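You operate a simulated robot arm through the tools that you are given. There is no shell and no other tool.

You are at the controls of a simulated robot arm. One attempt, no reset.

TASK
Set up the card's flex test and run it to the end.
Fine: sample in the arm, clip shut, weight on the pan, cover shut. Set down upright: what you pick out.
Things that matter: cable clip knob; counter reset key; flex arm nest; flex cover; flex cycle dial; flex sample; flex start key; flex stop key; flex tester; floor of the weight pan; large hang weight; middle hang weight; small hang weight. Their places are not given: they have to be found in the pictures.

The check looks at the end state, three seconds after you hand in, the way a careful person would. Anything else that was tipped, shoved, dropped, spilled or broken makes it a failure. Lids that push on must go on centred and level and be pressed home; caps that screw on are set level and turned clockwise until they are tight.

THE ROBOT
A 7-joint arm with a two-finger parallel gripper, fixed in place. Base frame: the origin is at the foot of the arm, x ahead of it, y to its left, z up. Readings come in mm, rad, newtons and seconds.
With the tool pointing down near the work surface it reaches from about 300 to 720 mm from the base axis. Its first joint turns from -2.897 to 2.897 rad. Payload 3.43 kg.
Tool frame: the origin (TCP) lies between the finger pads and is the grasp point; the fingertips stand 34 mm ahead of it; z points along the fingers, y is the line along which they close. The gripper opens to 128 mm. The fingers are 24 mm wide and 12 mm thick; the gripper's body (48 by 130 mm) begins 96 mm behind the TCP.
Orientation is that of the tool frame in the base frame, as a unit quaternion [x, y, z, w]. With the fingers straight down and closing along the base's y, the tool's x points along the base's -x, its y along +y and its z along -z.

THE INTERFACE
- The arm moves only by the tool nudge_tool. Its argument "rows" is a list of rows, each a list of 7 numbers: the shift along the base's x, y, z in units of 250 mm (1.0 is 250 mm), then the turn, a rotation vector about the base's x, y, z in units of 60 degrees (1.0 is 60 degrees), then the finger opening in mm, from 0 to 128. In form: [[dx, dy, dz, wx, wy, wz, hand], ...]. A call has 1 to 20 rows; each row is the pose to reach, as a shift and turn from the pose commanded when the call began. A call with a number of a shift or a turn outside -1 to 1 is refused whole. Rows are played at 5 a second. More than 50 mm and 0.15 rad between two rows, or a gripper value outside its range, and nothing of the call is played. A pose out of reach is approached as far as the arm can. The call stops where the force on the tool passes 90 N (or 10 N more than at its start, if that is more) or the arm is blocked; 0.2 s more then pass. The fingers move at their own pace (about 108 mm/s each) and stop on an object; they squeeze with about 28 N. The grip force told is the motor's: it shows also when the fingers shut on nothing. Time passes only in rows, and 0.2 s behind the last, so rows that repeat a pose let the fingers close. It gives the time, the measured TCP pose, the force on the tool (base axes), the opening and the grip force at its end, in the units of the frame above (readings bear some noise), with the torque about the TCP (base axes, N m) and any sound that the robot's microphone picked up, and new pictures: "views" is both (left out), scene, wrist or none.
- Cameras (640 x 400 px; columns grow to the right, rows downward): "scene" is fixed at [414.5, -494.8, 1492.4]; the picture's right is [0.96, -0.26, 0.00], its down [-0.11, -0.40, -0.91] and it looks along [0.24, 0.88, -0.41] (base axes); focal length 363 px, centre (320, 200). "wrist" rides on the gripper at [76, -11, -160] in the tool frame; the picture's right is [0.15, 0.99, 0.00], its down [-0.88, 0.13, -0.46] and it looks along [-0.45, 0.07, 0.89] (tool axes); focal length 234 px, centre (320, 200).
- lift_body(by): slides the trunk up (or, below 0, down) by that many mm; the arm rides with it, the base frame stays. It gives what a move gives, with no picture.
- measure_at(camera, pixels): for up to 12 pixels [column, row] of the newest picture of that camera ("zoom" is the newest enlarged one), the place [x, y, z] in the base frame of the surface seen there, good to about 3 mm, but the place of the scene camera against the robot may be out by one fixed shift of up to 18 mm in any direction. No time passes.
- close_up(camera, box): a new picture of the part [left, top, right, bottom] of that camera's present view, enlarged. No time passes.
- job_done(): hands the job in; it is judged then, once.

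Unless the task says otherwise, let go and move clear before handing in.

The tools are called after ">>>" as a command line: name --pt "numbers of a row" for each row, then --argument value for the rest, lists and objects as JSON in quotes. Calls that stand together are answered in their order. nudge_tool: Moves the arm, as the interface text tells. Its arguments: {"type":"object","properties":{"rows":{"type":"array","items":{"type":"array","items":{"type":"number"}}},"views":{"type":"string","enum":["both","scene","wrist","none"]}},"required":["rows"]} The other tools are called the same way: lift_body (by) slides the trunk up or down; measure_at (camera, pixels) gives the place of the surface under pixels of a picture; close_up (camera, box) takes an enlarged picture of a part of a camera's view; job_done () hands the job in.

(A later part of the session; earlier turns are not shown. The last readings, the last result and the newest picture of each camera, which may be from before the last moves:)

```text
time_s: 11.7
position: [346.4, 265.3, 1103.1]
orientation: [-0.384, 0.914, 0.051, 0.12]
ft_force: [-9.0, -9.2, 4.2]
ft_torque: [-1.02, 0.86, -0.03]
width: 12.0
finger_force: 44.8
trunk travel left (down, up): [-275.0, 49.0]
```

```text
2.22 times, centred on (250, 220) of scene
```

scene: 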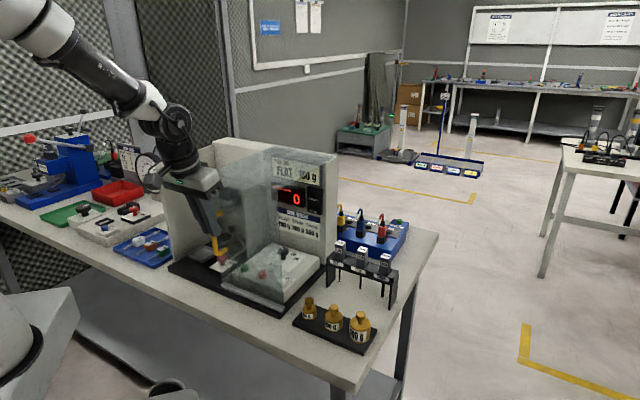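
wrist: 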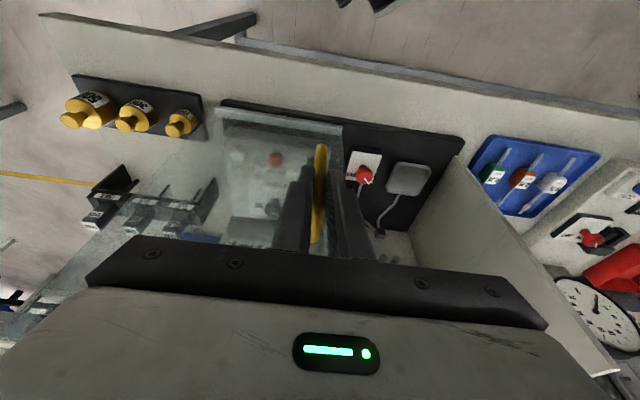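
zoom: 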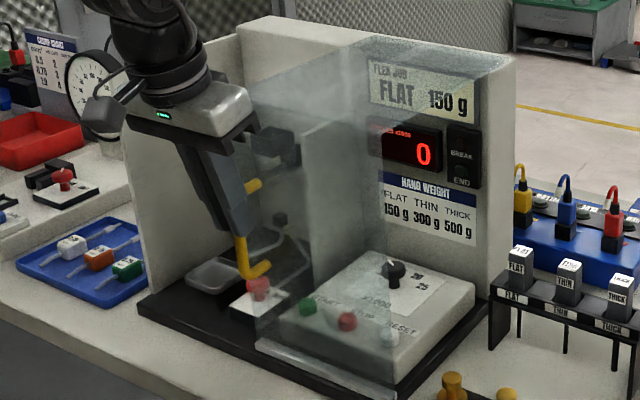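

The rail end is now 8 mm past the slab end and 30 mm short of the weight tray. I'll push 8 mm more to see if the end stop is near, then stop there.

>>> nudge_tool --pt "0.0113 -0.0113 0 0 0 0 5" --pt "0.0226 -0.0226 0 0 0 0 5" --pt "0.0226 -0.0226 0 0 0 0 5" --views "wrist"

```text
time_s: 12.5
position: [348.7, 263.8, 1104.5]
orientation: [-0.386, 0.913, 0.052, 0.121]
ft_force: [-30.2, 11.9, 6.1]
ft_torque: [1.05, -0.77, 0.37]
width: 11.8
finger_force: 45.3
trunk travel left (down, up): [-275.0, 49.0]
```

wrist: 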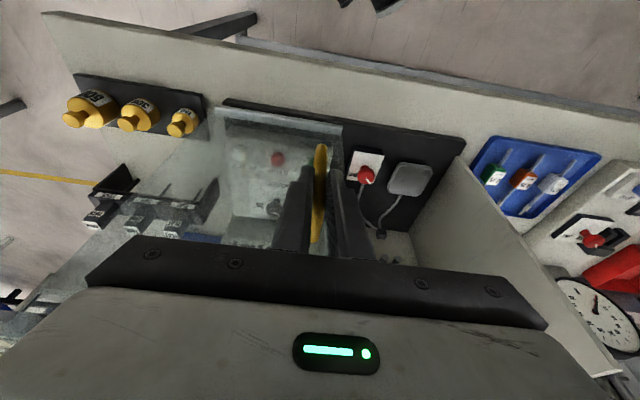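

The sideways force jumped to about 30 N, so the cover has reached its open stop after about 200 mm. I'll ease off, open the fingers and lift away.

>>> nudge_tool --pt "-0.025 0.025 0 0 0 0 5" --pt "-0.025 0.025 0 0 0 0 36" --pt "-0.025 0.025 0 0 0 0 36" --pt "-0.025 0.025 0.12 0 0 0 36" --pt "-0.03 0.02 0.28 0 0 0 36" --pt "-0.07 -0.02 0.45 0 0 0 36" --pt "-0.15 -0.1 0.6 0 0 0 60" --pt "-0.2 -0.15 0.75 0 0 0 60"

```text
time_s: 14.3
position: [301.7, 222.7, 1287.9]
orientation: [-0.384, 0.914, 0.052, 0.12]
ft_force: [0.6, -0.1, -0.6]
ft_torque: [0.03, 0.0, -0.05]
width: 60.0
finger_force: 0.1
trunk travel left (down, up): [-275.0, 49.0]
```

scene: 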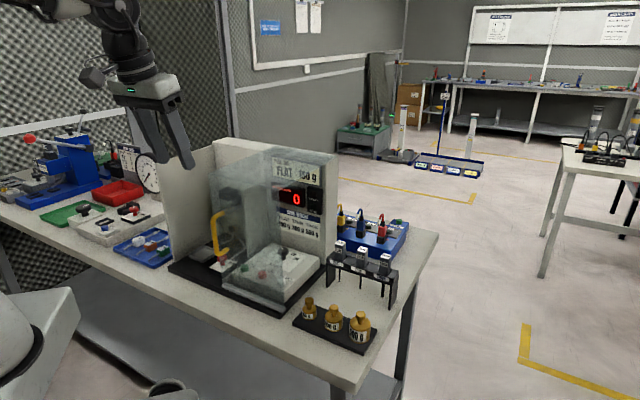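
wrist: 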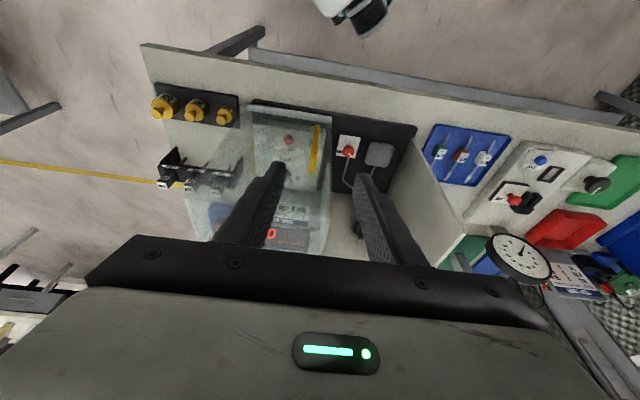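

The cover stays open at its stop. I'll now move left for a clear look into the bay to measure the nest, rollers, clip and pan.

>>> nudge_tool --pt "-0.07 0.07 0 0 0 0 90" --pt "-0.14 0.14 0 0 0 0 127" --pt "-0.2 0.2 0 0 0 0 127" --pt "-0.26 0.26 -0.02 0 0 0 127"

```text
time_s: 15.3
position: [246.6, 279.3, 1276.7]
orientation: [-0.365, 0.923, 0.052, 0.108]
ft_force: [-0.4, 0.6, -0.4]
ft_torque: [0.0, 0.01, 0.0]
width: 127.1
finger_force: 0.1
trunk travel left (down, up): [-275.0, 49.0]
```

scene: 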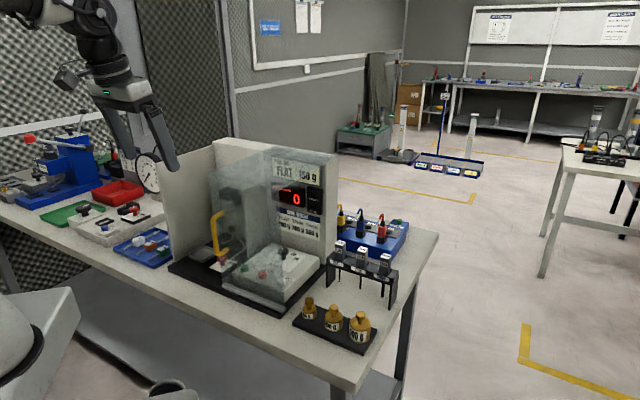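
wrist: 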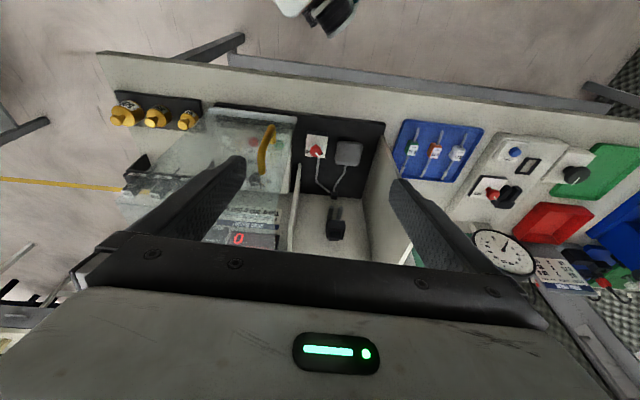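

>>> close_up --camera "wrist" --box '[270, 110, 420, 260]'

>>> measure_at --camera "wrist" --pixels '[[335, 229], [327, 239], [344, 239], [330, 222], [342, 222], [335, 210], [316, 153], [348, 153], [337, 145], [360, 160], [296, 190], [370, 200]]'

>>> close_up --camera "scene" --box '[200, 170, 290, 290]'

>>> close_up --camera "scene" --box '[320, 220, 410, 310]'

```text
2.67 times, centred on (345, 185) of wrist
```

zoom: 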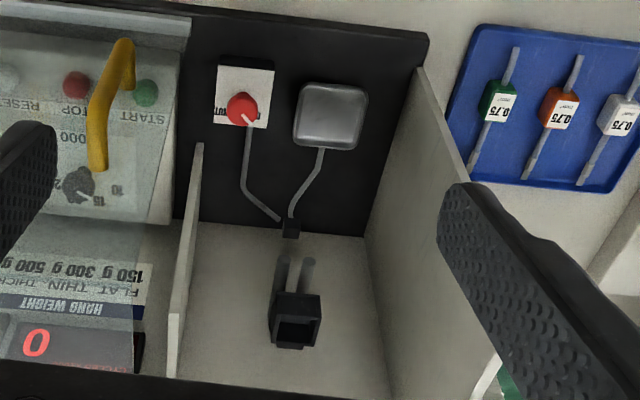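

```text
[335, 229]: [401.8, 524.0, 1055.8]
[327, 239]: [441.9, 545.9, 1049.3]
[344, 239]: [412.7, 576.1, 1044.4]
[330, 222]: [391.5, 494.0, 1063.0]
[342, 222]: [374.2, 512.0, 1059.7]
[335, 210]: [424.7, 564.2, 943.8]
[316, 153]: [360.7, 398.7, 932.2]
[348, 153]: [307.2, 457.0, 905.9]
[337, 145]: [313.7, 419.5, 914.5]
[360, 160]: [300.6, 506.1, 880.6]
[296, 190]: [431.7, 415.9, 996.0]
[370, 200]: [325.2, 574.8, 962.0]
```

```text
3.33 times, centred on (245, 230) of scene
```

zoom: 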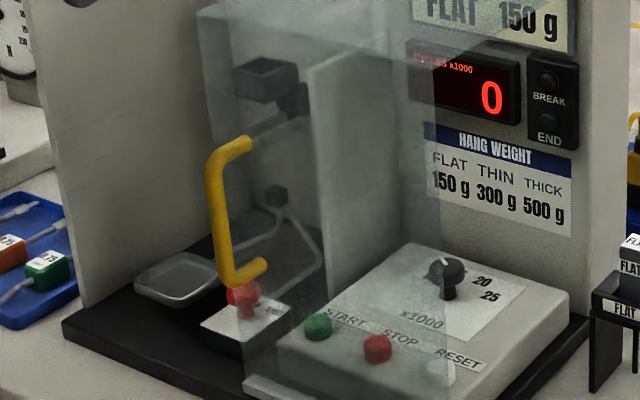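

```text
4.44 times, centred on (365, 265) of scene
```

zoom: 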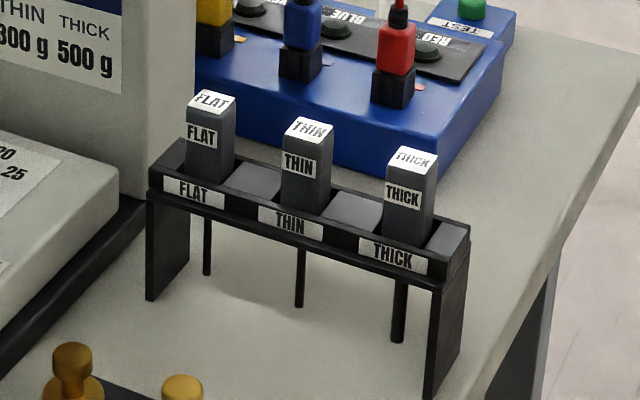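

The nest is the square black cup at (335,230), near (400,520,1060). The pan is at (307,457,906) and the clip knob at (361,399,932). I'll zoom in on the nest rim and the clip knob to get the details.

>>> close_up --camera "wrist" --box '[310, 205, 360, 255]'

>>> close_up --camera "wrist" --box '[290, 125, 370, 205]'

>>> close_up --camera "scene" --box '[190, 230, 250, 290]'

```text
8.00 times, centred on (335, 230) of wrist
```

zoom: 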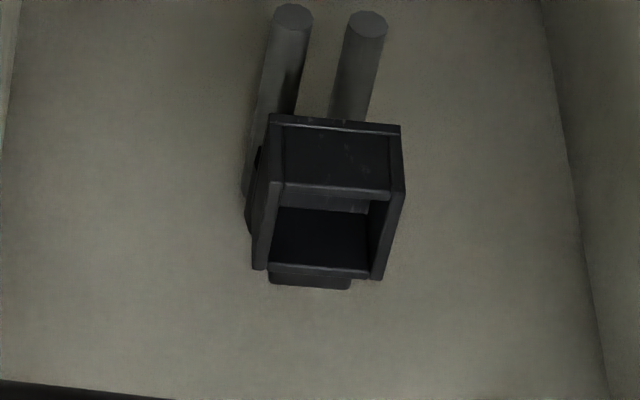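

```text
5.00 times, centred on (330, 165) of wrist
```

zoom: 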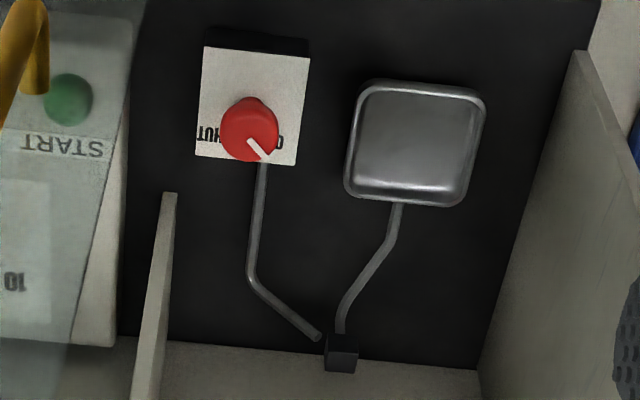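

```text
6.67 times, centred on (220, 260) of scene
```

zoom: 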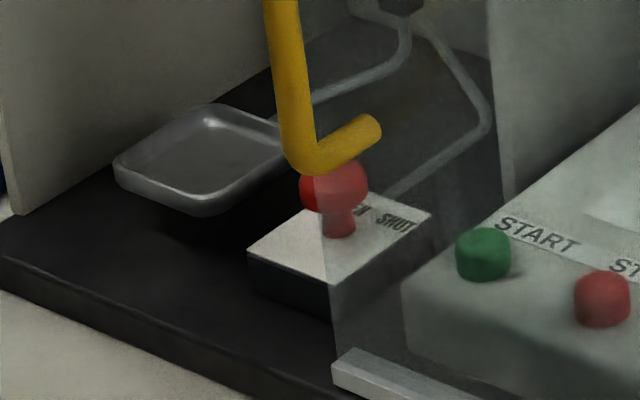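

The clip pointer points at OPEN (back-left), and SHUT is back-right, so about 90° clockwise will shut it. I'll measure the nest rim and inside more exactly, plus the knob and pan edges.

>>> measure_at --camera "wrist" --pixels '[[332, 228.8], [336, 228.9], [342, 229.2], [343.9, 233.5], [328.6, 233], [334, 238.6], [340, 238.8], [336, 236], [336, 232], [333, 222], [330.8, 207.5], [341, 208]]'

>>> measure_at --camera "wrist" --pixels '[[316, 150], [319, 156], [307, 140], [324, 140], [306, 156], [325, 157], [338, 143], [360, 146], [336, 163], [357, 165], [348, 155], [334, 195]]'

```text
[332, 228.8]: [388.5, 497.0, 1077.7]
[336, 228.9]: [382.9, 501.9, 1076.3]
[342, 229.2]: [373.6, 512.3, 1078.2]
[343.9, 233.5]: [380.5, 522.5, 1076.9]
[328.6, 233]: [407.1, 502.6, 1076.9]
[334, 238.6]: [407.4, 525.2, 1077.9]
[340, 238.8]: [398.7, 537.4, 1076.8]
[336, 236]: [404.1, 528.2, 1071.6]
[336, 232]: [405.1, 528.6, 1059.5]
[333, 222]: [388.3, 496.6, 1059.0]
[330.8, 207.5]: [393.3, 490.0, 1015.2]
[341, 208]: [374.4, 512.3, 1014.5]
```

```text
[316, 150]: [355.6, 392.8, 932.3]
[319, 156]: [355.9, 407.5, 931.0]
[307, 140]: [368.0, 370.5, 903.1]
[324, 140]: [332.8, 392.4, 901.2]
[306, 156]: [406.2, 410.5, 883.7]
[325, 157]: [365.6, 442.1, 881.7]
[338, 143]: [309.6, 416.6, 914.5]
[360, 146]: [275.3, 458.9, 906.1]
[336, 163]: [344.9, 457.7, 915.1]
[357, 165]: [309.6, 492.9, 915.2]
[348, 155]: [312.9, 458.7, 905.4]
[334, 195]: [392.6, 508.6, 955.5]
```

I have the nest centre at about (395.5,514.5), rim z≈1077 and about 34 mm across; the pan centre at (310,456), floor z≈905; and the knob at about (358,397), top z≈932. Next is the FLAT sample. I'll straighten the tool and move toward the rack, well above the open cover's top pane.

>>> nudge_tool --pt "0.14 -0.05 0.06 -0.0884 0.0884 0 100" --pt "0.28 -0.1 0.12 -0.1768 0.1768 0 80" --pt "0.42 -0.17 0.2 -0.1768 0.1768 0 80" --pt "0.57 -0.23 0.24 -0.1768 0.1768 0 80" --views "none"

>>> nudge_tool --pt "0.1 -0.04 0 0 0 -0.125 80" --pt "0.2 -0.08 0 0 0 -0.25 80" --pt "0.3 -0.12 0 0 0 -0.375 80" --pt "0.4 -0.16 0 0 0 -0.5 80" --pt "0.5 -0.18 0 0 0 -0.625 80" --pt "0.6 -0.2 0 0 0 -0.75 80" --views "none"

>>> nudge_tool --pt "0.05 0 0 0 0 -0.125 80" --pt "0.1 0 0 0 0 -0.25 80" --pt "0.15 0 0 0 0 -0.375 80" --pt "0.18 0 0 0 0 -0.5 80" --pt "0.18 0 0 0 0 -0.625 80" --pt "0.18 0 0 0 0 -0.75 80" --views "both"

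```text
time_s: 16.3
position: [380.0, 229.0, 1345.8]
orientation: [-0.386, 0.922, 0.002, -0.001]
ft_force: [-0.7, -0.1, -0.2]
ft_torque: [-0.01, 0.0, 0.0]
width: 80.1
finger_force: 0.1
trunk travel left (down, up): [-275.0, 49.0]
```

```text
time_s: 17.7
position: [527.9, 179.6, 1346.0]
orientation: [-0.004, 1.0, 0.0, -0.001]
ft_force: [-0.3, -0.2, 0.6]
ft_torque: [0.02, 0.0, 0.0]
width: 79.8
finger_force: 0.1
trunk travel left (down, up): [-275.0, 49.0]
```

```text
time_s: 19.1
position: [575.2, 180.3, 1345.1]
orientation: [0.379, 0.925, 0.002, 0.001]
ft_force: [-0.4, 0.7, 0.7]
ft_torque: [0.0, -0.01, 0.02]
width: 79.9
finger_force: 0.1
trunk travel left (down, up): [-275.0, 49.0]
```

scene: 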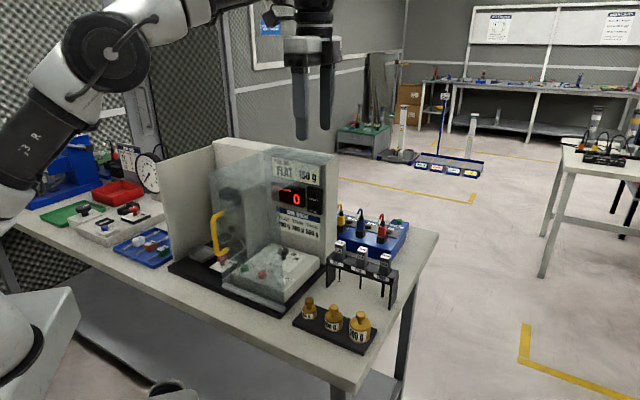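
wrist: 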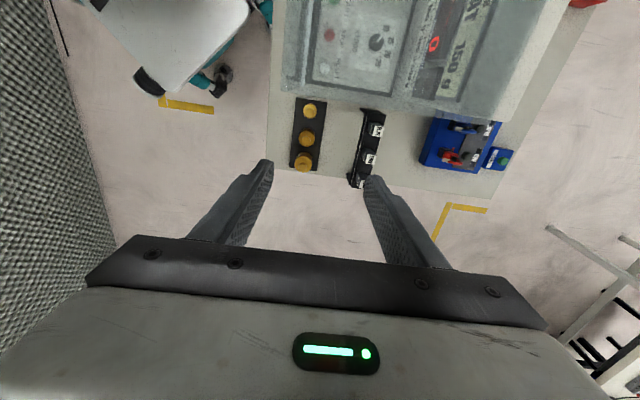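

The wrist view now shows the rack at (370,155) and the weights at (305,135). I'll enlarge and measure the sample heads.

>>> close_up --camera "wrist" --box '[280, 90, 420, 200]'

>>> close_up --camera "wrist" --box '[340, 100, 400, 150]'

>>> measure_at --camera "wrist" --pixels '[[376, 130], [369, 160], [360, 185], [370, 130], [381, 130], [376, 125], [376, 134], [310, 107], [306, 135], [302, 160], [375, 112], [367, 145]]'

```text
3.64 times, centred on (350, 145) of wrist
```

zoom: 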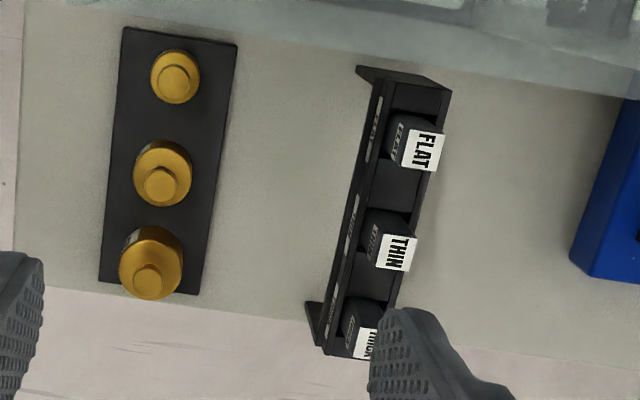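

```text
8.00 times, centred on (370, 125) of wrist
```

zoom: 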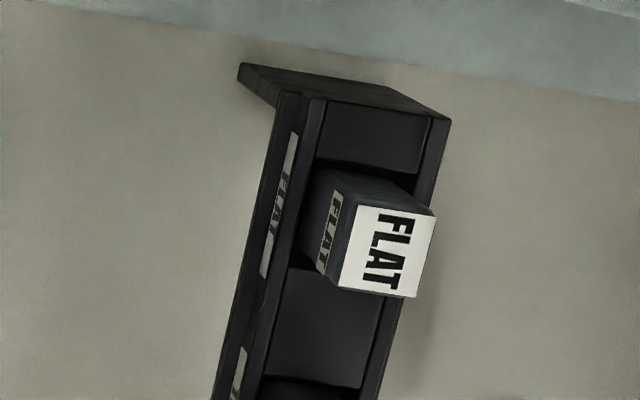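

```text
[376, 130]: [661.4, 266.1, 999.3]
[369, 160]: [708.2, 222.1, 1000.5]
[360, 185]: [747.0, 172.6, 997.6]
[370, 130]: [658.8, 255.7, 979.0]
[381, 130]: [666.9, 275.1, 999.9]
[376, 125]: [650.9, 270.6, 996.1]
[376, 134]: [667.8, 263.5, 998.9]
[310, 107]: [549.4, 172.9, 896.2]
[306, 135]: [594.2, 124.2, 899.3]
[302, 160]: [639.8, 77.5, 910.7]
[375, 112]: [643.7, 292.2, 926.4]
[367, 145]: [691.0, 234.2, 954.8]
```

FLAT's head top is near (664,268,999). I'll measure its corners, the cable's lower end and the cover's right edge to judge clearances.

>>> measure_at --camera "wrist" --pixels '[[374.6, 126.5], [383.8, 127.6], [381, 136.3], [373, 134.8], [378, 131.2], [370.5, 129], [372, 140], [368, 122], [380, 105], [420, 111], [340, 100], [381, 118]]'

>>> measure_at --camera "scene" --pixels '[[339.6, 281], [339.6, 279], [339.6, 276], [339.6, 270], [341, 245], [341, 256], [337, 240], [345, 242], [360, 285], [383, 300], [334, 258], [346, 262]]'

```text
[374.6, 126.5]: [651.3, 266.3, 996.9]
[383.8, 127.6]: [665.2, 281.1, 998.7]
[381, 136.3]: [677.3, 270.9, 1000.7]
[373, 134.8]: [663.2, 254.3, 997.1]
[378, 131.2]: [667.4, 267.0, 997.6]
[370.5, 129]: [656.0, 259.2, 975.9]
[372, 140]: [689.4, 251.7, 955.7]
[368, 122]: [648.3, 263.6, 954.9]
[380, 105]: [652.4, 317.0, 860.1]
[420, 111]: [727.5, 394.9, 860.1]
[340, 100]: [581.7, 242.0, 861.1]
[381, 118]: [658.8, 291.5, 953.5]
```

```text
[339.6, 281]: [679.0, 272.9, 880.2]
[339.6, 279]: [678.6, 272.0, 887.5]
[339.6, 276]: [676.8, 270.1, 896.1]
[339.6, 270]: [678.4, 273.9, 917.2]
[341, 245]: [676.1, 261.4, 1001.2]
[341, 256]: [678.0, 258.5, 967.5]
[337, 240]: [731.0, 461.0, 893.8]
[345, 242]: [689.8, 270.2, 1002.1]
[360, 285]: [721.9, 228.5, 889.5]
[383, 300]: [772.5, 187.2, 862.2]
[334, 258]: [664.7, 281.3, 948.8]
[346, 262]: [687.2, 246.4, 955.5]
```

FLAT's head is about 20×17 mm, centred at (664,268) with its top at 999. The trough rim is at 955 and the cable tip at 878, so I must lift it about 95 mm. It is near full reach, so I'll first lower the trunk 120 mm; the hand rides down from 1345 to about 1225, clear of everything.

>>> lift_body --by -120

```text
time_s: 20.6
position: [574.6, 180.7, 1225.2]
orientation: [0.379, 0.925, 0.002, 0.002]
ft_force: [0.1, -0.5, 0.2]
ft_torque: [0.0, -0.01, 0.01]
width: 80.2
finger_force: 0.1
trunk travel left (down, up): [-155.0, 169.0]
```

Next I'll tilt the hand 20° to the right, away from the open cover's top pane, and move above FLAT with the fingers open 50 mm.

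>>> nudge_tool --pt "0.077 0.065 -0.02 0.0786 0.0786 0 50" --pt "0.154 0.13 -0.1 0.1571 0.1571 0 50" --pt "0.231 0.195 -0.22 0.2357 0.2357 0 50" --pt "0.308 0.26 -0.35 0.2357 0.2357 0 50" --pt "0.384 0.324 -0.488 0.2357 0.2357 0 50" --pt "0.384 0.324 -0.488 0.2357 0.2357 0 50"

```text
time_s: 22.0
position: [609.6, 236.1, 1093.5]
orientation: [0.373, 0.911, 0.069, -0.16]
ft_force: [-0.1, 0.2, 0.2]
ft_torque: [-0.01, -0.03, -0.01]
width: 50.0
finger_force: 0.1
out of reach, approached as far as the arm can: row 1, 2, 3, 4, 5, 6
trunk travel left (down, up): [-155.0, 169.0]
```

scene: 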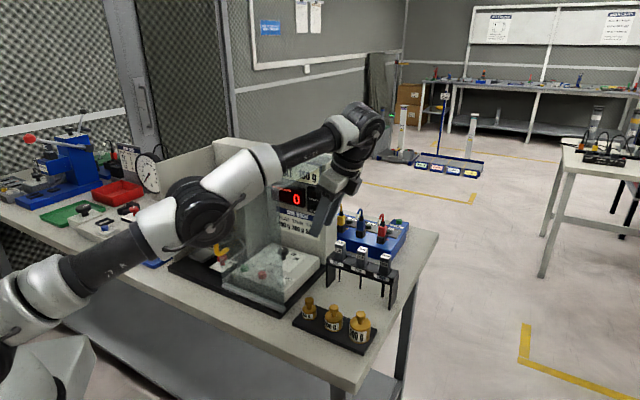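
wrist: 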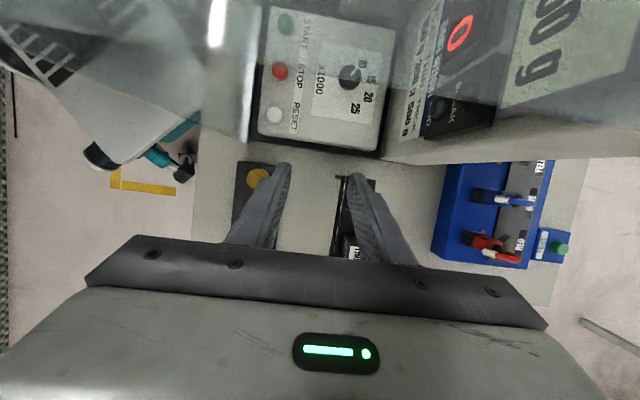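

The arm reports out of reach and looks stretched, so the shoulder sits low and the trunk should go up, not down. Nothing is touching (force about 0), so I'll raise the trunk to its top, which also lifts the elbow away from the cover.

>>> lift_body --by 165

```text
time_s: 23.9
position: [610.3, 234.8, 1256.2]
orientation: [0.373, 0.911, 0.069, -0.16]
ft_force: [-0.1, 0.2, -0.6]
ft_torque: [0.01, 0.01, 0.01]
width: 50.0
finger_force: 0.1
trunk travel left (down, up): [-320.0, 4.0]
```

The hand is now at (610,235,1256), still tilted 20°. I'll send a zero move to learn which pose the arm takes as commanded.

>>> nudge_tool --pt "0 0 0 0 0 0 50" --pt "0 0 0 0 0 0 50"

```text
time_s: 24.4
position: [609.9, 234.7, 1258.2]
orientation: [0.373, 0.911, 0.067, -0.16]
ft_force: [-0.5, 0.4, 0.0]
ft_torque: [-0.01, 0.03, -0.03]
width: 49.8
finger_force: 0.1
trunk travel left (down, up): [-320.0, 4.0]
```

scene: 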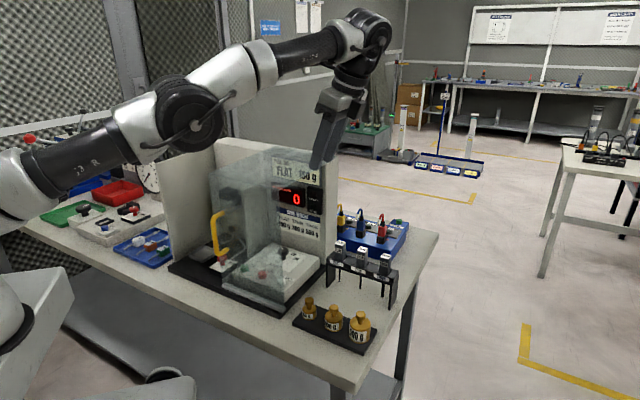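
wrist: 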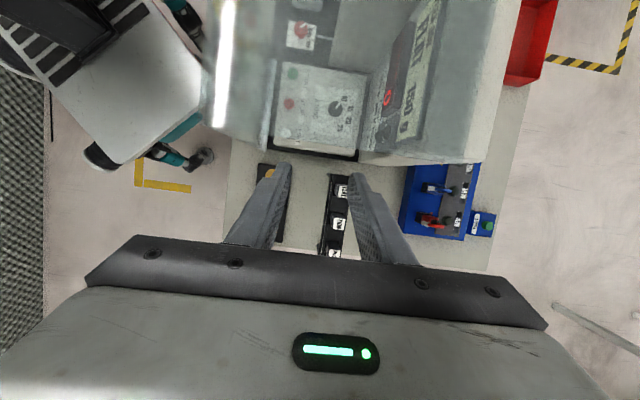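

The zero move held the measured pose, so I can go from here. I'll go down and out toward FLAT, moving away from the cover's edge first.

>>> nudge_tool --pt "0.067 -0.05 -0.1 0 0 0 50" --pt "0.11 -0.02 -0.24 0 0 0 50" --pt "0.16 0.03 -0.38 0 0 0 50" --pt "0.2 0.07 -0.5 0 0 0 50" --pt "0.243 0.108 -0.62 0 0 0 50" --pt "0.243 0.108 -0.62 0 0 0 50"

```text
time_s: 25.9
position: [642.5, 251.4, 1097.2]
orientation: [0.373, 0.911, 0.068, -0.16]
ft_force: [-0.8, 0.5, -0.3]
ft_torque: [-0.02, 0.02, 0.01]
width: 49.6
finger_force: 0.0
out of reach, approached as far as the arm can: row 1, 2, 3, 4, 5, 6
trunk travel left (down, up): [-320.0, 4.0]
```

scene: 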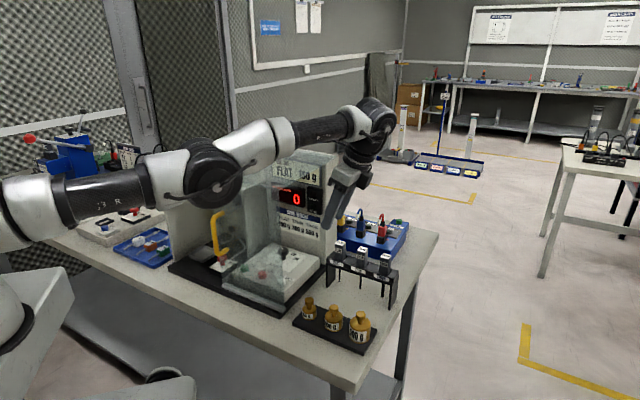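
wrist: 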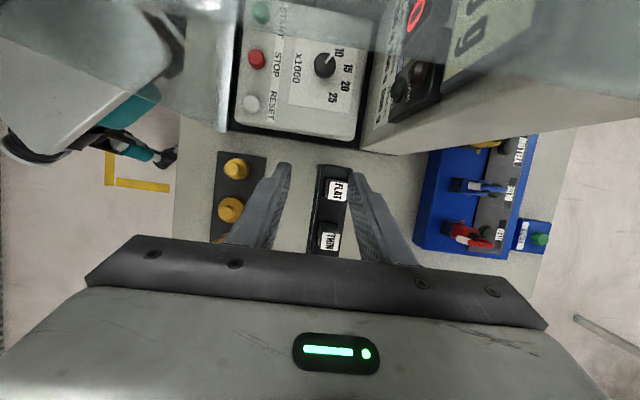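

The 20° tilt leaves r short by 30 mm. With the tool nearly upright and the camera on the right-hand side, the wrist stays clear of the pane and the reach should be enough. I'll back up, straighten, and turn the tool 180° in stages.

>>> nudge_tool --pt "-0.02 -0.02 0.12 -0.0786 -0.0786 0 50" --pt "-0.08 -0.08 0.26 -0.1571 -0.1571 0 50" --pt "-0.15 -0.15 0.4 -0.2357 -0.2357 0 50" --pt "-0.21 -0.2 0.54 -0.2357 -0.2357 0 50" --pt "-0.27 -0.24 0.65 -0.2357 -0.2357 0 50" --views "none"

>>> nudge_tool --pt "0 0 0 0 0 0.125 50" --pt "0 0 0 0 0 0.25 50" --pt "0 0 0 0 0 0.375 50" --pt "0 0 0 0 0 0.5 50" --pt "0 0 0 0 0 0.625 50" --pt "0 0 0 0 0 0.75 50" --pt "0 0 0 0 0 0.875 50" --pt "0 0 0 0 0 1.0 50" --views "none"

>>> nudge_tool --pt "0 0 0 0 0 0.125 50" --pt "0 0 0 0 0 0.25 50" --pt "0 0 0 0 0 0.375 50" --pt "0 0 0 0 0 0.5 50" --pt "0 0 0 0 0 0.625 50" --pt "0 0 0 0 0 0.75 50" --pt "0 0 0 0 0 0.875 50" --pt "0 0 0 0 0 1.0 50" --views "none"

>>> nudge_tool --pt "0 0 0 0 0 0.125 50" --pt "0 0 0 0 0 0.25 50" --pt "0 0 0 0 0 0.375 50" --pt "0 0 0 0 0 0.5 50" --pt "0 0 0 0 0 0.625 50" --pt "0 0 0 0 0 0.75 50" --pt "0 0 0 0 0 0.875 50" --pt "0 0 0 0 0 1.0 50" --views "both"

```text
time_s: 27.1
position: [643.0, 213.6, 1274.2]
orientation: [0.379, 0.926, 0.001, 0.0]
ft_force: [0.3, 0.3, 0.4]
ft_torque: [-0.02, 0.02, 0.01]
width: 50.3
finger_force: 0.2
out of reach, approached as far as the arm can: row 1, 2, 3, 4, 5
trunk travel left (down, up): [-320.0, 4.0]
```

```text
time_s: 28.9
position: [642.7, 214.0, 1277.2]
orientation: [-0.136, 0.991, 0.002, 0.001]
ft_force: [1.0, -0.8, 0.5]
ft_torque: [-0.01, -0.03, -0.03]
width: 50.0
finger_force: 0.1
trunk travel left (down, up): [-320.0, 4.0]
```

```text
time_s: 30.6
position: [640.6, 214.9, 1278.3]
orientation: [-0.612, 0.791, 0.001, -0.001]
ft_force: [0.6, -0.3, -0.1]
ft_torque: [0.0, 0.03, 0.01]
width: 50.0
finger_force: 0.0
trunk travel left (down, up): [-320.0, 4.0]
```

```text
time_s: 32.5
position: [641.0, 215.5, 1276.5]
orientation: [0.926, -0.377, 0.0, 0.002]
ft_force: [-0.5, 0.5, -0.2]
ft_torque: [0.0, -0.01, 0.0]
width: 50.1
finger_force: 0.0
trunk travel left (down, up): [-320.0, 4.0]
```

scene: 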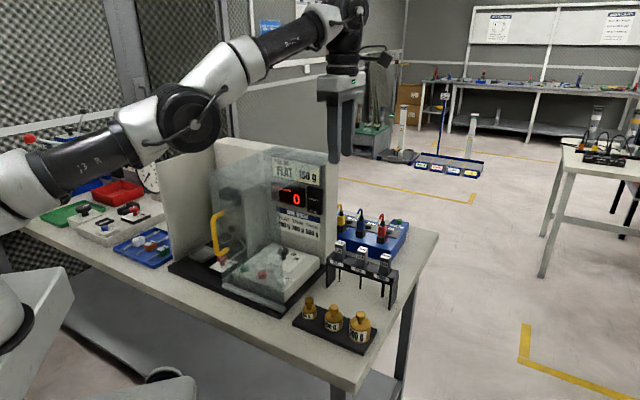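
wrist: 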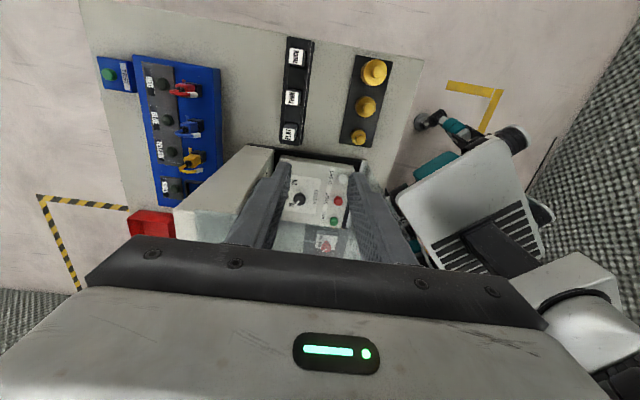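

The tool is now turned with the camera on the right-hand side. I'll enlarge to check the cover's right edge and FLAT's head at (290,132).

>>> close_up --camera "wrist" --box '[170, 110, 400, 260]'

>>> close_up --camera "wrist" --box '[260, 100, 330, 150]'

>>> measure_at --camera "wrist" --pixels '[[290, 134], [292, 97], [296, 57], [270, 165], [280, 175], [350, 185], [250, 180], [300, 230], [340, 200], [220, 230], [345, 215], [290, 175]]'

```text
2.67 times, centred on (285, 185) of wrist
```

zoom: 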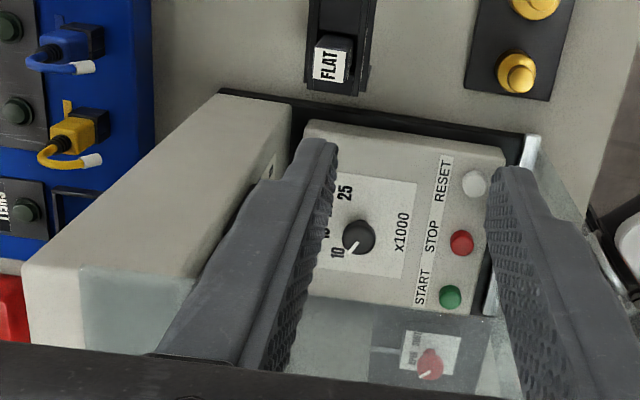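

```text
8.00 times, centred on (295, 125) of wrist
```

zoom: 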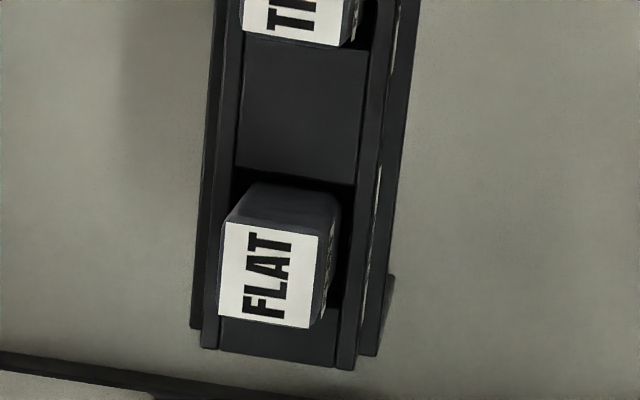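

```text
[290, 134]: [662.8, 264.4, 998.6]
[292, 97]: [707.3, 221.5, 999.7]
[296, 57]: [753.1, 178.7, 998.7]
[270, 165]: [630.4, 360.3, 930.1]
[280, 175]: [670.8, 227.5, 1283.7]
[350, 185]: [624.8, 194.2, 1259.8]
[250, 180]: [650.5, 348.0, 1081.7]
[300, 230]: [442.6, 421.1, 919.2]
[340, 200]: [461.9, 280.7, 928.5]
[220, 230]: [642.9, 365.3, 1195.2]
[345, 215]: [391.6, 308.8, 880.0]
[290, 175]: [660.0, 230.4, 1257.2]
```

The pane's right edge shows as a faint line on the white body top around (195–225,210). I'll measure it to get the clearance.

>>> measure_at --camera "wrist" --pixels '[[200, 200], [200, 208], [200, 214], [215, 205], [215, 212], [215, 218], [225, 222], [247, 147], [185, 205], [376, 172], [371, 165], [362, 205]]'

>>> close_up --camera "wrist" --box '[175, 140, 285, 245]'

```text
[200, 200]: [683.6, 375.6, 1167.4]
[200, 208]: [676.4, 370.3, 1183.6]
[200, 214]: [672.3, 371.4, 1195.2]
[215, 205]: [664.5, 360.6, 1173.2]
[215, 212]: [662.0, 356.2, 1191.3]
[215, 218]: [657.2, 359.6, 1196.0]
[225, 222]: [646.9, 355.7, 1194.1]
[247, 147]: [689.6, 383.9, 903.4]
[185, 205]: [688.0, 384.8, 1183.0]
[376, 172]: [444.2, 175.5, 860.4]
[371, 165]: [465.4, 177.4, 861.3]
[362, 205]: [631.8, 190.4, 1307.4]
```

```text
3.81 times, centred on (230, 192) of wrist
```

zoom: 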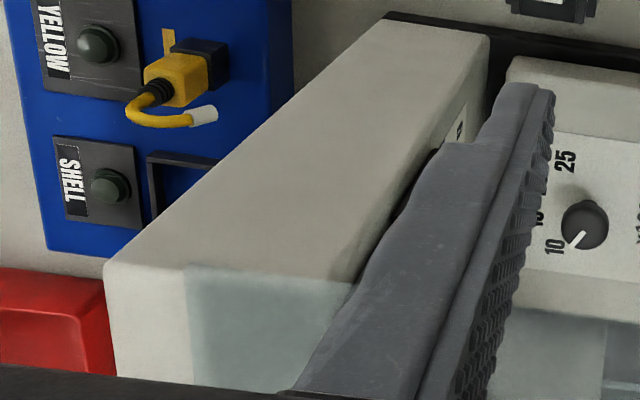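

The cover's right edge is at y−x≈−303, so FLAT has about 67 mm of sideways clearance. I'll measure FLAT's head corners once more from this side.

>>> measure_at --camera "wrist" --pixels '[[284, 128.3], [294.6, 129.8], [293.2, 140.5], [283, 139], [288.6, 134.4], [288.6, 126], [296, 134], [300, 143], [281, 142]]'

```text
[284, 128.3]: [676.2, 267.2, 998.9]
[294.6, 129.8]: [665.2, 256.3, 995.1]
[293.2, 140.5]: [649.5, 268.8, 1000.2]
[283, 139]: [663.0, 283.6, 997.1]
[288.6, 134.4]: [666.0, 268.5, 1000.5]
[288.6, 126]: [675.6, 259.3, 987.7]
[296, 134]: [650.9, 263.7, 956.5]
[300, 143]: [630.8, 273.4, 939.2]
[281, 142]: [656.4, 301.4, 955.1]
```

FLAT's head centre is (664,268.6). I'll go down to a pose above it with a 4° lean to the right.

>>> nudge_tool --pt "0.01 0.03 -0.15 0.0236 0.0236 0 50" --pt "0.03 0.08 -0.3 0.0471 0.0471 0 50" --pt "0.06 0.14 -0.45 0.0471 0.0471 0 50" --pt "0.097 0.21 -0.6 0.0471 0.0471 0 50" --pt "0.097 0.21 -0.668 0.0471 0.0471 0 50" --pt "0.097 0.21 -0.668 0.0471 0.0471 0 50"

```text
time_s: 33.9
position: [662.9, 267.6, 1109.7]
orientation: [0.925, -0.378, -0.033, -0.012]
ft_force: [-0.2, 0.0, -0.1]
ft_torque: [-0.03, -0.01, -0.03]
width: 49.7
finger_force: 0.1
out of reach, approached as far as the arm can: row 1, 2
trunk travel left (down, up): [-320.0, 4.0]
```

scene: 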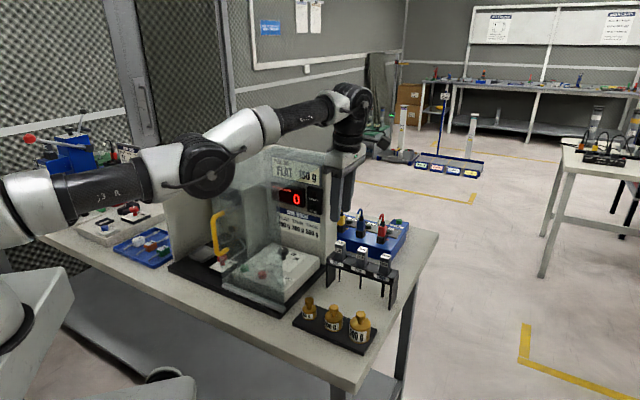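
wrist: 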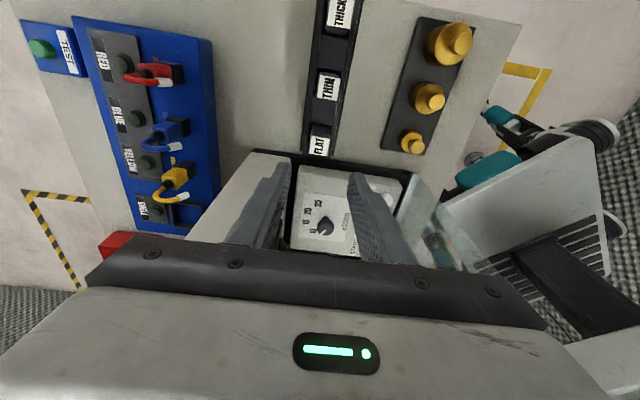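

I'm above FLAT at (663,267.6,1110), and the head is at (318,148) between the fingers. I'll go down so the fingertips span its top 20 mm.

>>> nudge_tool --pt "0.005 -0.001 -0.15 0 0 0 50" --pt "0.009 -0.001 -0.28 0 0 0 50" --pt "0.009 -0.001 -0.387 0 0 0 50" --pt "0.009 -0.001 -0.387 0 0 0 50"

```text
time_s: 34.9
position: [669.2, 269.8, 1010.8]
orientation: [0.925, -0.378, -0.032, -0.013]
ft_force: [-0.5, 0.4, 0.4]
ft_torque: [0.01, 0.04, -0.02]
width: 49.7
finger_force: 0.2
out of reach, approached as far as the arm can: row 1, 2
trunk travel left (down, up): [-320.0, 4.0]
```

scene: 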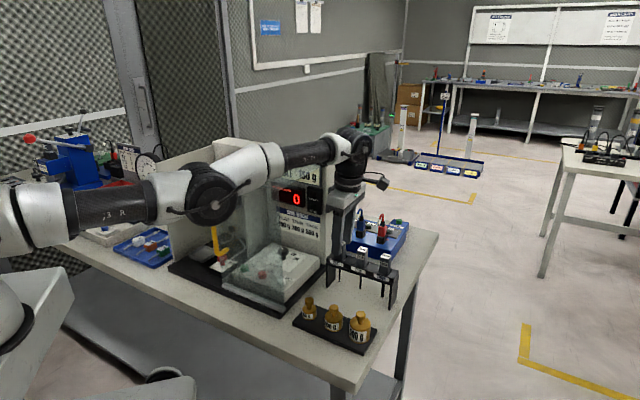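
wrist: 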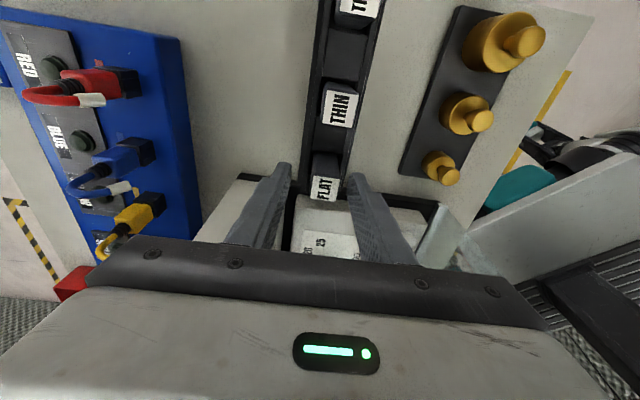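

The fingers now straddle the FLAT head at (322,185). I'll check the centring before closing.

>>> close_up --camera "wrist" --box '[265, 130, 385, 230]'

>>> measure_at --camera "wrist" --pixels '[[325, 190], [315, 180], [335, 182], [325, 176], [283, 180], [355, 185], [287, 165], [352, 175]]'

```text
4.00 times, centred on (325, 180) of wrist
```

zoom: 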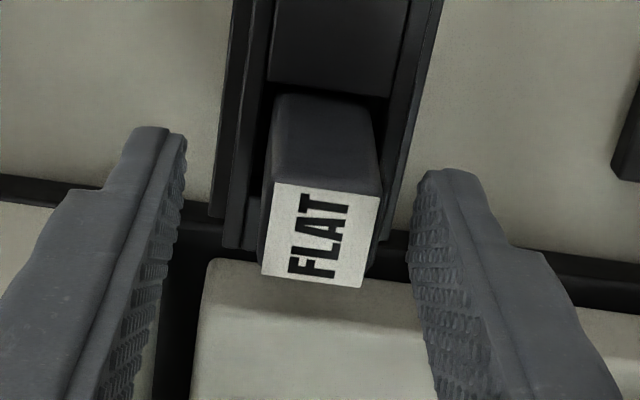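

```text
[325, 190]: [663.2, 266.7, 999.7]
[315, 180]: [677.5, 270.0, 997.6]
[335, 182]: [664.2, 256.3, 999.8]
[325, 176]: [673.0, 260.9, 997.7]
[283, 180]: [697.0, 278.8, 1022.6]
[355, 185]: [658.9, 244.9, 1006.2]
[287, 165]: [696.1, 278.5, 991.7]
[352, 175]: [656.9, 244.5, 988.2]
```

The finger midline is about 4 mm too far back. I'll shift 4 mm forward and close on the head.

>>> nudge_tool --pt "-0.011 -0.011 0 0 0 0 40" --pt "-0.011 -0.011 0 0 0 0 26" --pt "-0.011 -0.011 0 0 0 0 12" --pt "-0.011 -0.011 0 0 0 0 12" --pt "-0.011 -0.011 0 0 0 0 12"

```text
time_s: 36.0
position: [670.7, 267.0, 1013.4]
orientation: [0.925, -0.378, -0.033, -0.011]
ft_force: [0.6, 0.6, -0.2]
ft_torque: [0.01, 0.02, -0.01]
width: 22.8
finger_force: 28.0
out of reach, approached as far as the arm can: row 1, 2, 3, 4, 5
trunk travel left (down, up): [-320.0, 4.0]
```

scene: 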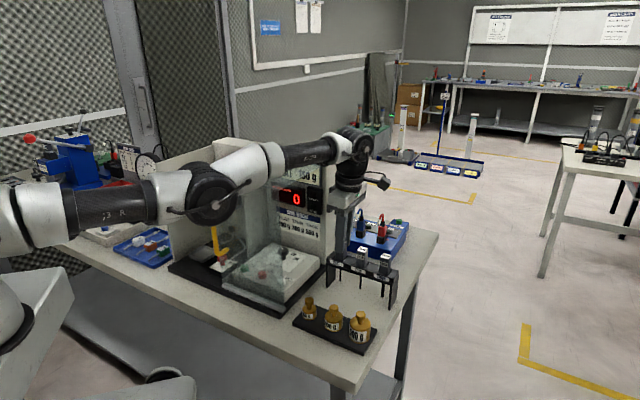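
wrist: 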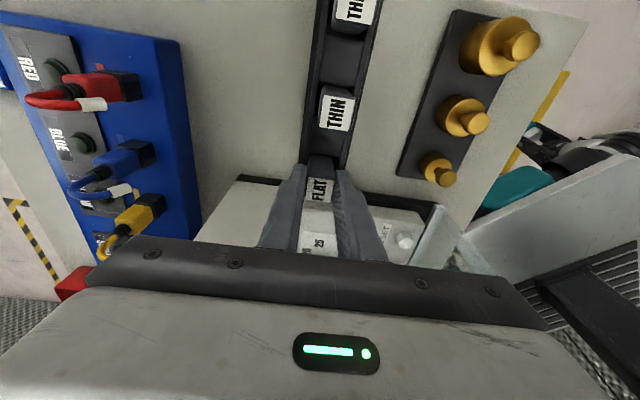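

I have the FLAT head gripped at 22.8 mm. I'll lift slowly and straight up, first 20 mm with a force check.

>>> nudge_tool --pt "-0.002 -0.002 0.03 0 0 0 12" --pt "-0.004 -0.004 0.06 0 0 0 12" --pt "-0.006 -0.006 0.09 0 0 0 12"

```text
time_s: 36.9
position: [670.2, 266.6, 1036.1]
orientation: [0.925, -0.378, -0.033, -0.011]
ft_force: [-1.0, 0.2, -0.4]
ft_torque: [-0.01, 0.04, -0.03]
width: 22.9
finger_force: 28.0
trunk travel left (down, up): [-320.0, 4.0]
```

scene: 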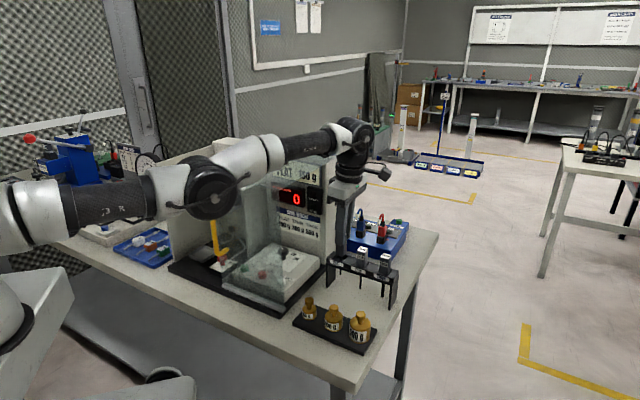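
wrist: 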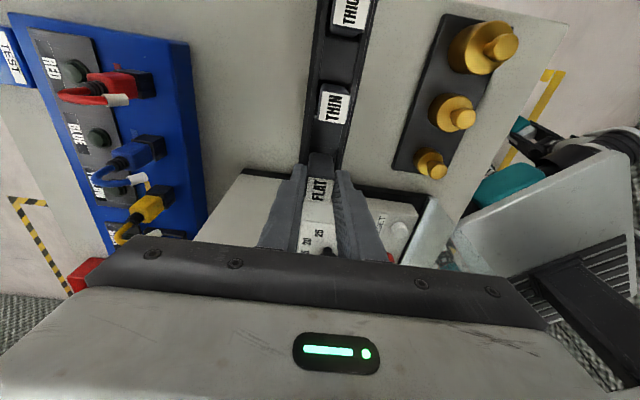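

The lift is going freely (force about 0). I'll continue up to clear the cable from the rack.

>>> nudge_tool --pt "-0.002 -0.001 0.07 0 0 0 12" --pt "-0.004 -0.002 0.14 0 0 0 12" --pt "-0.007 -0.003 0.21 0 0 0 12" --pt "-0.012 -0.006 0.28 0 0 0 12" --pt "-0.018 -0.008 0.34 0 0 0 12"

```text
time_s: 38.0
position: [665.2, 263.3, 1119.9]
orientation: [0.925, -0.378, -0.033, -0.012]
ft_force: [-0.1, -0.2, -0.4]
ft_torque: [-0.02, 0.01, -0.01]
width: 23.0
finger_force: 27.9
trunk travel left (down, up): [-320.0, 4.0]
```

scene: 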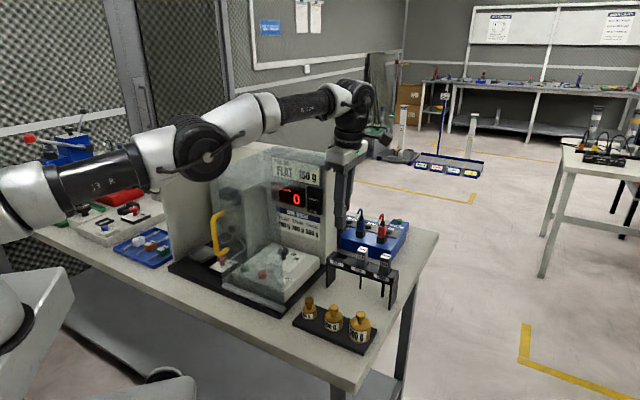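
wrist: 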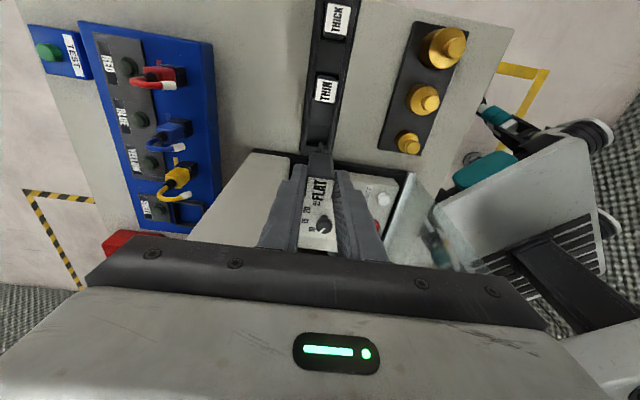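

The sample is up 107 mm. I'll zoom in to see that it hangs straight and clear of the rack.

>>> close_up --camera "scene" --box '[310, 150, 410, 290]'

>>> close_up --camera "wrist" --box '[260, 120, 380, 260]'

```text
2.86 times, centred on (360, 220) of scene
```

zoom: 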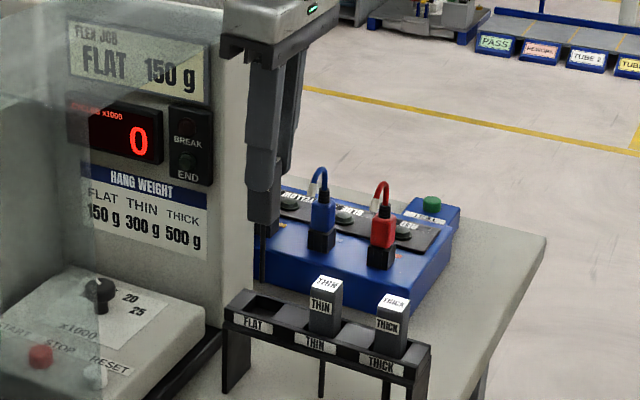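

```text
2.86 times, centred on (320, 190) of wrist
```

zoom: 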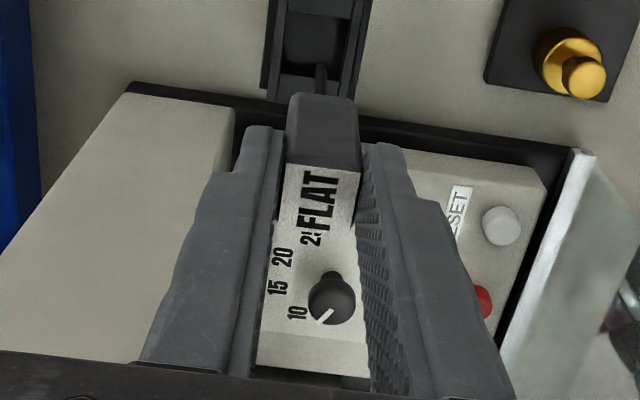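

The sample hangs straight and clear, and the FLAT slot is empty. The cable tip is about 135 mm below the TCP, so I'll carry it around the front of the cover: first back toward the robot and up to z≈1235.

>>> nudge_tool --pt "-0.1 -0.1 0.06 0 0 0 12" --pt "-0.21 -0.21 0.14 0 0 0 12" --pt "-0.32 -0.32 0.22 0 0 0 12" --pt "-0.43 -0.43 0.3 0 0 0 12" --pt "-0.54 -0.54 0.38 0 0 0 12" --pt "-0.65 -0.65 0.46 0 0 0 12" --pt "-0.754 -0.754 0.46 0 0 0 12"

```text
time_s: 39.6
position: [477.2, 72.5, 1236.1]
orientation: [0.925, -0.378, -0.032, -0.012]
ft_force: [0.0, 0.2, -0.7]
ft_torque: [-0.01, 0.0, 0.02]
width: 22.7
finger_force: 27.8
trunk travel left (down, up): [-320.0, 4.0]
```

scene: 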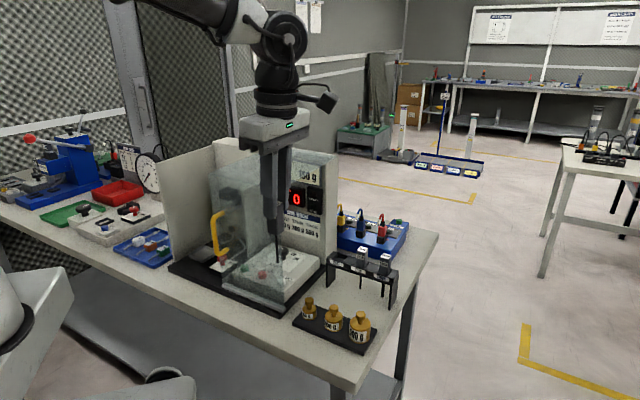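
wrist: 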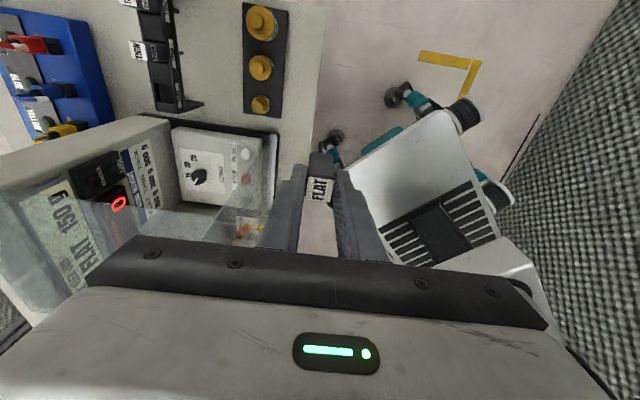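

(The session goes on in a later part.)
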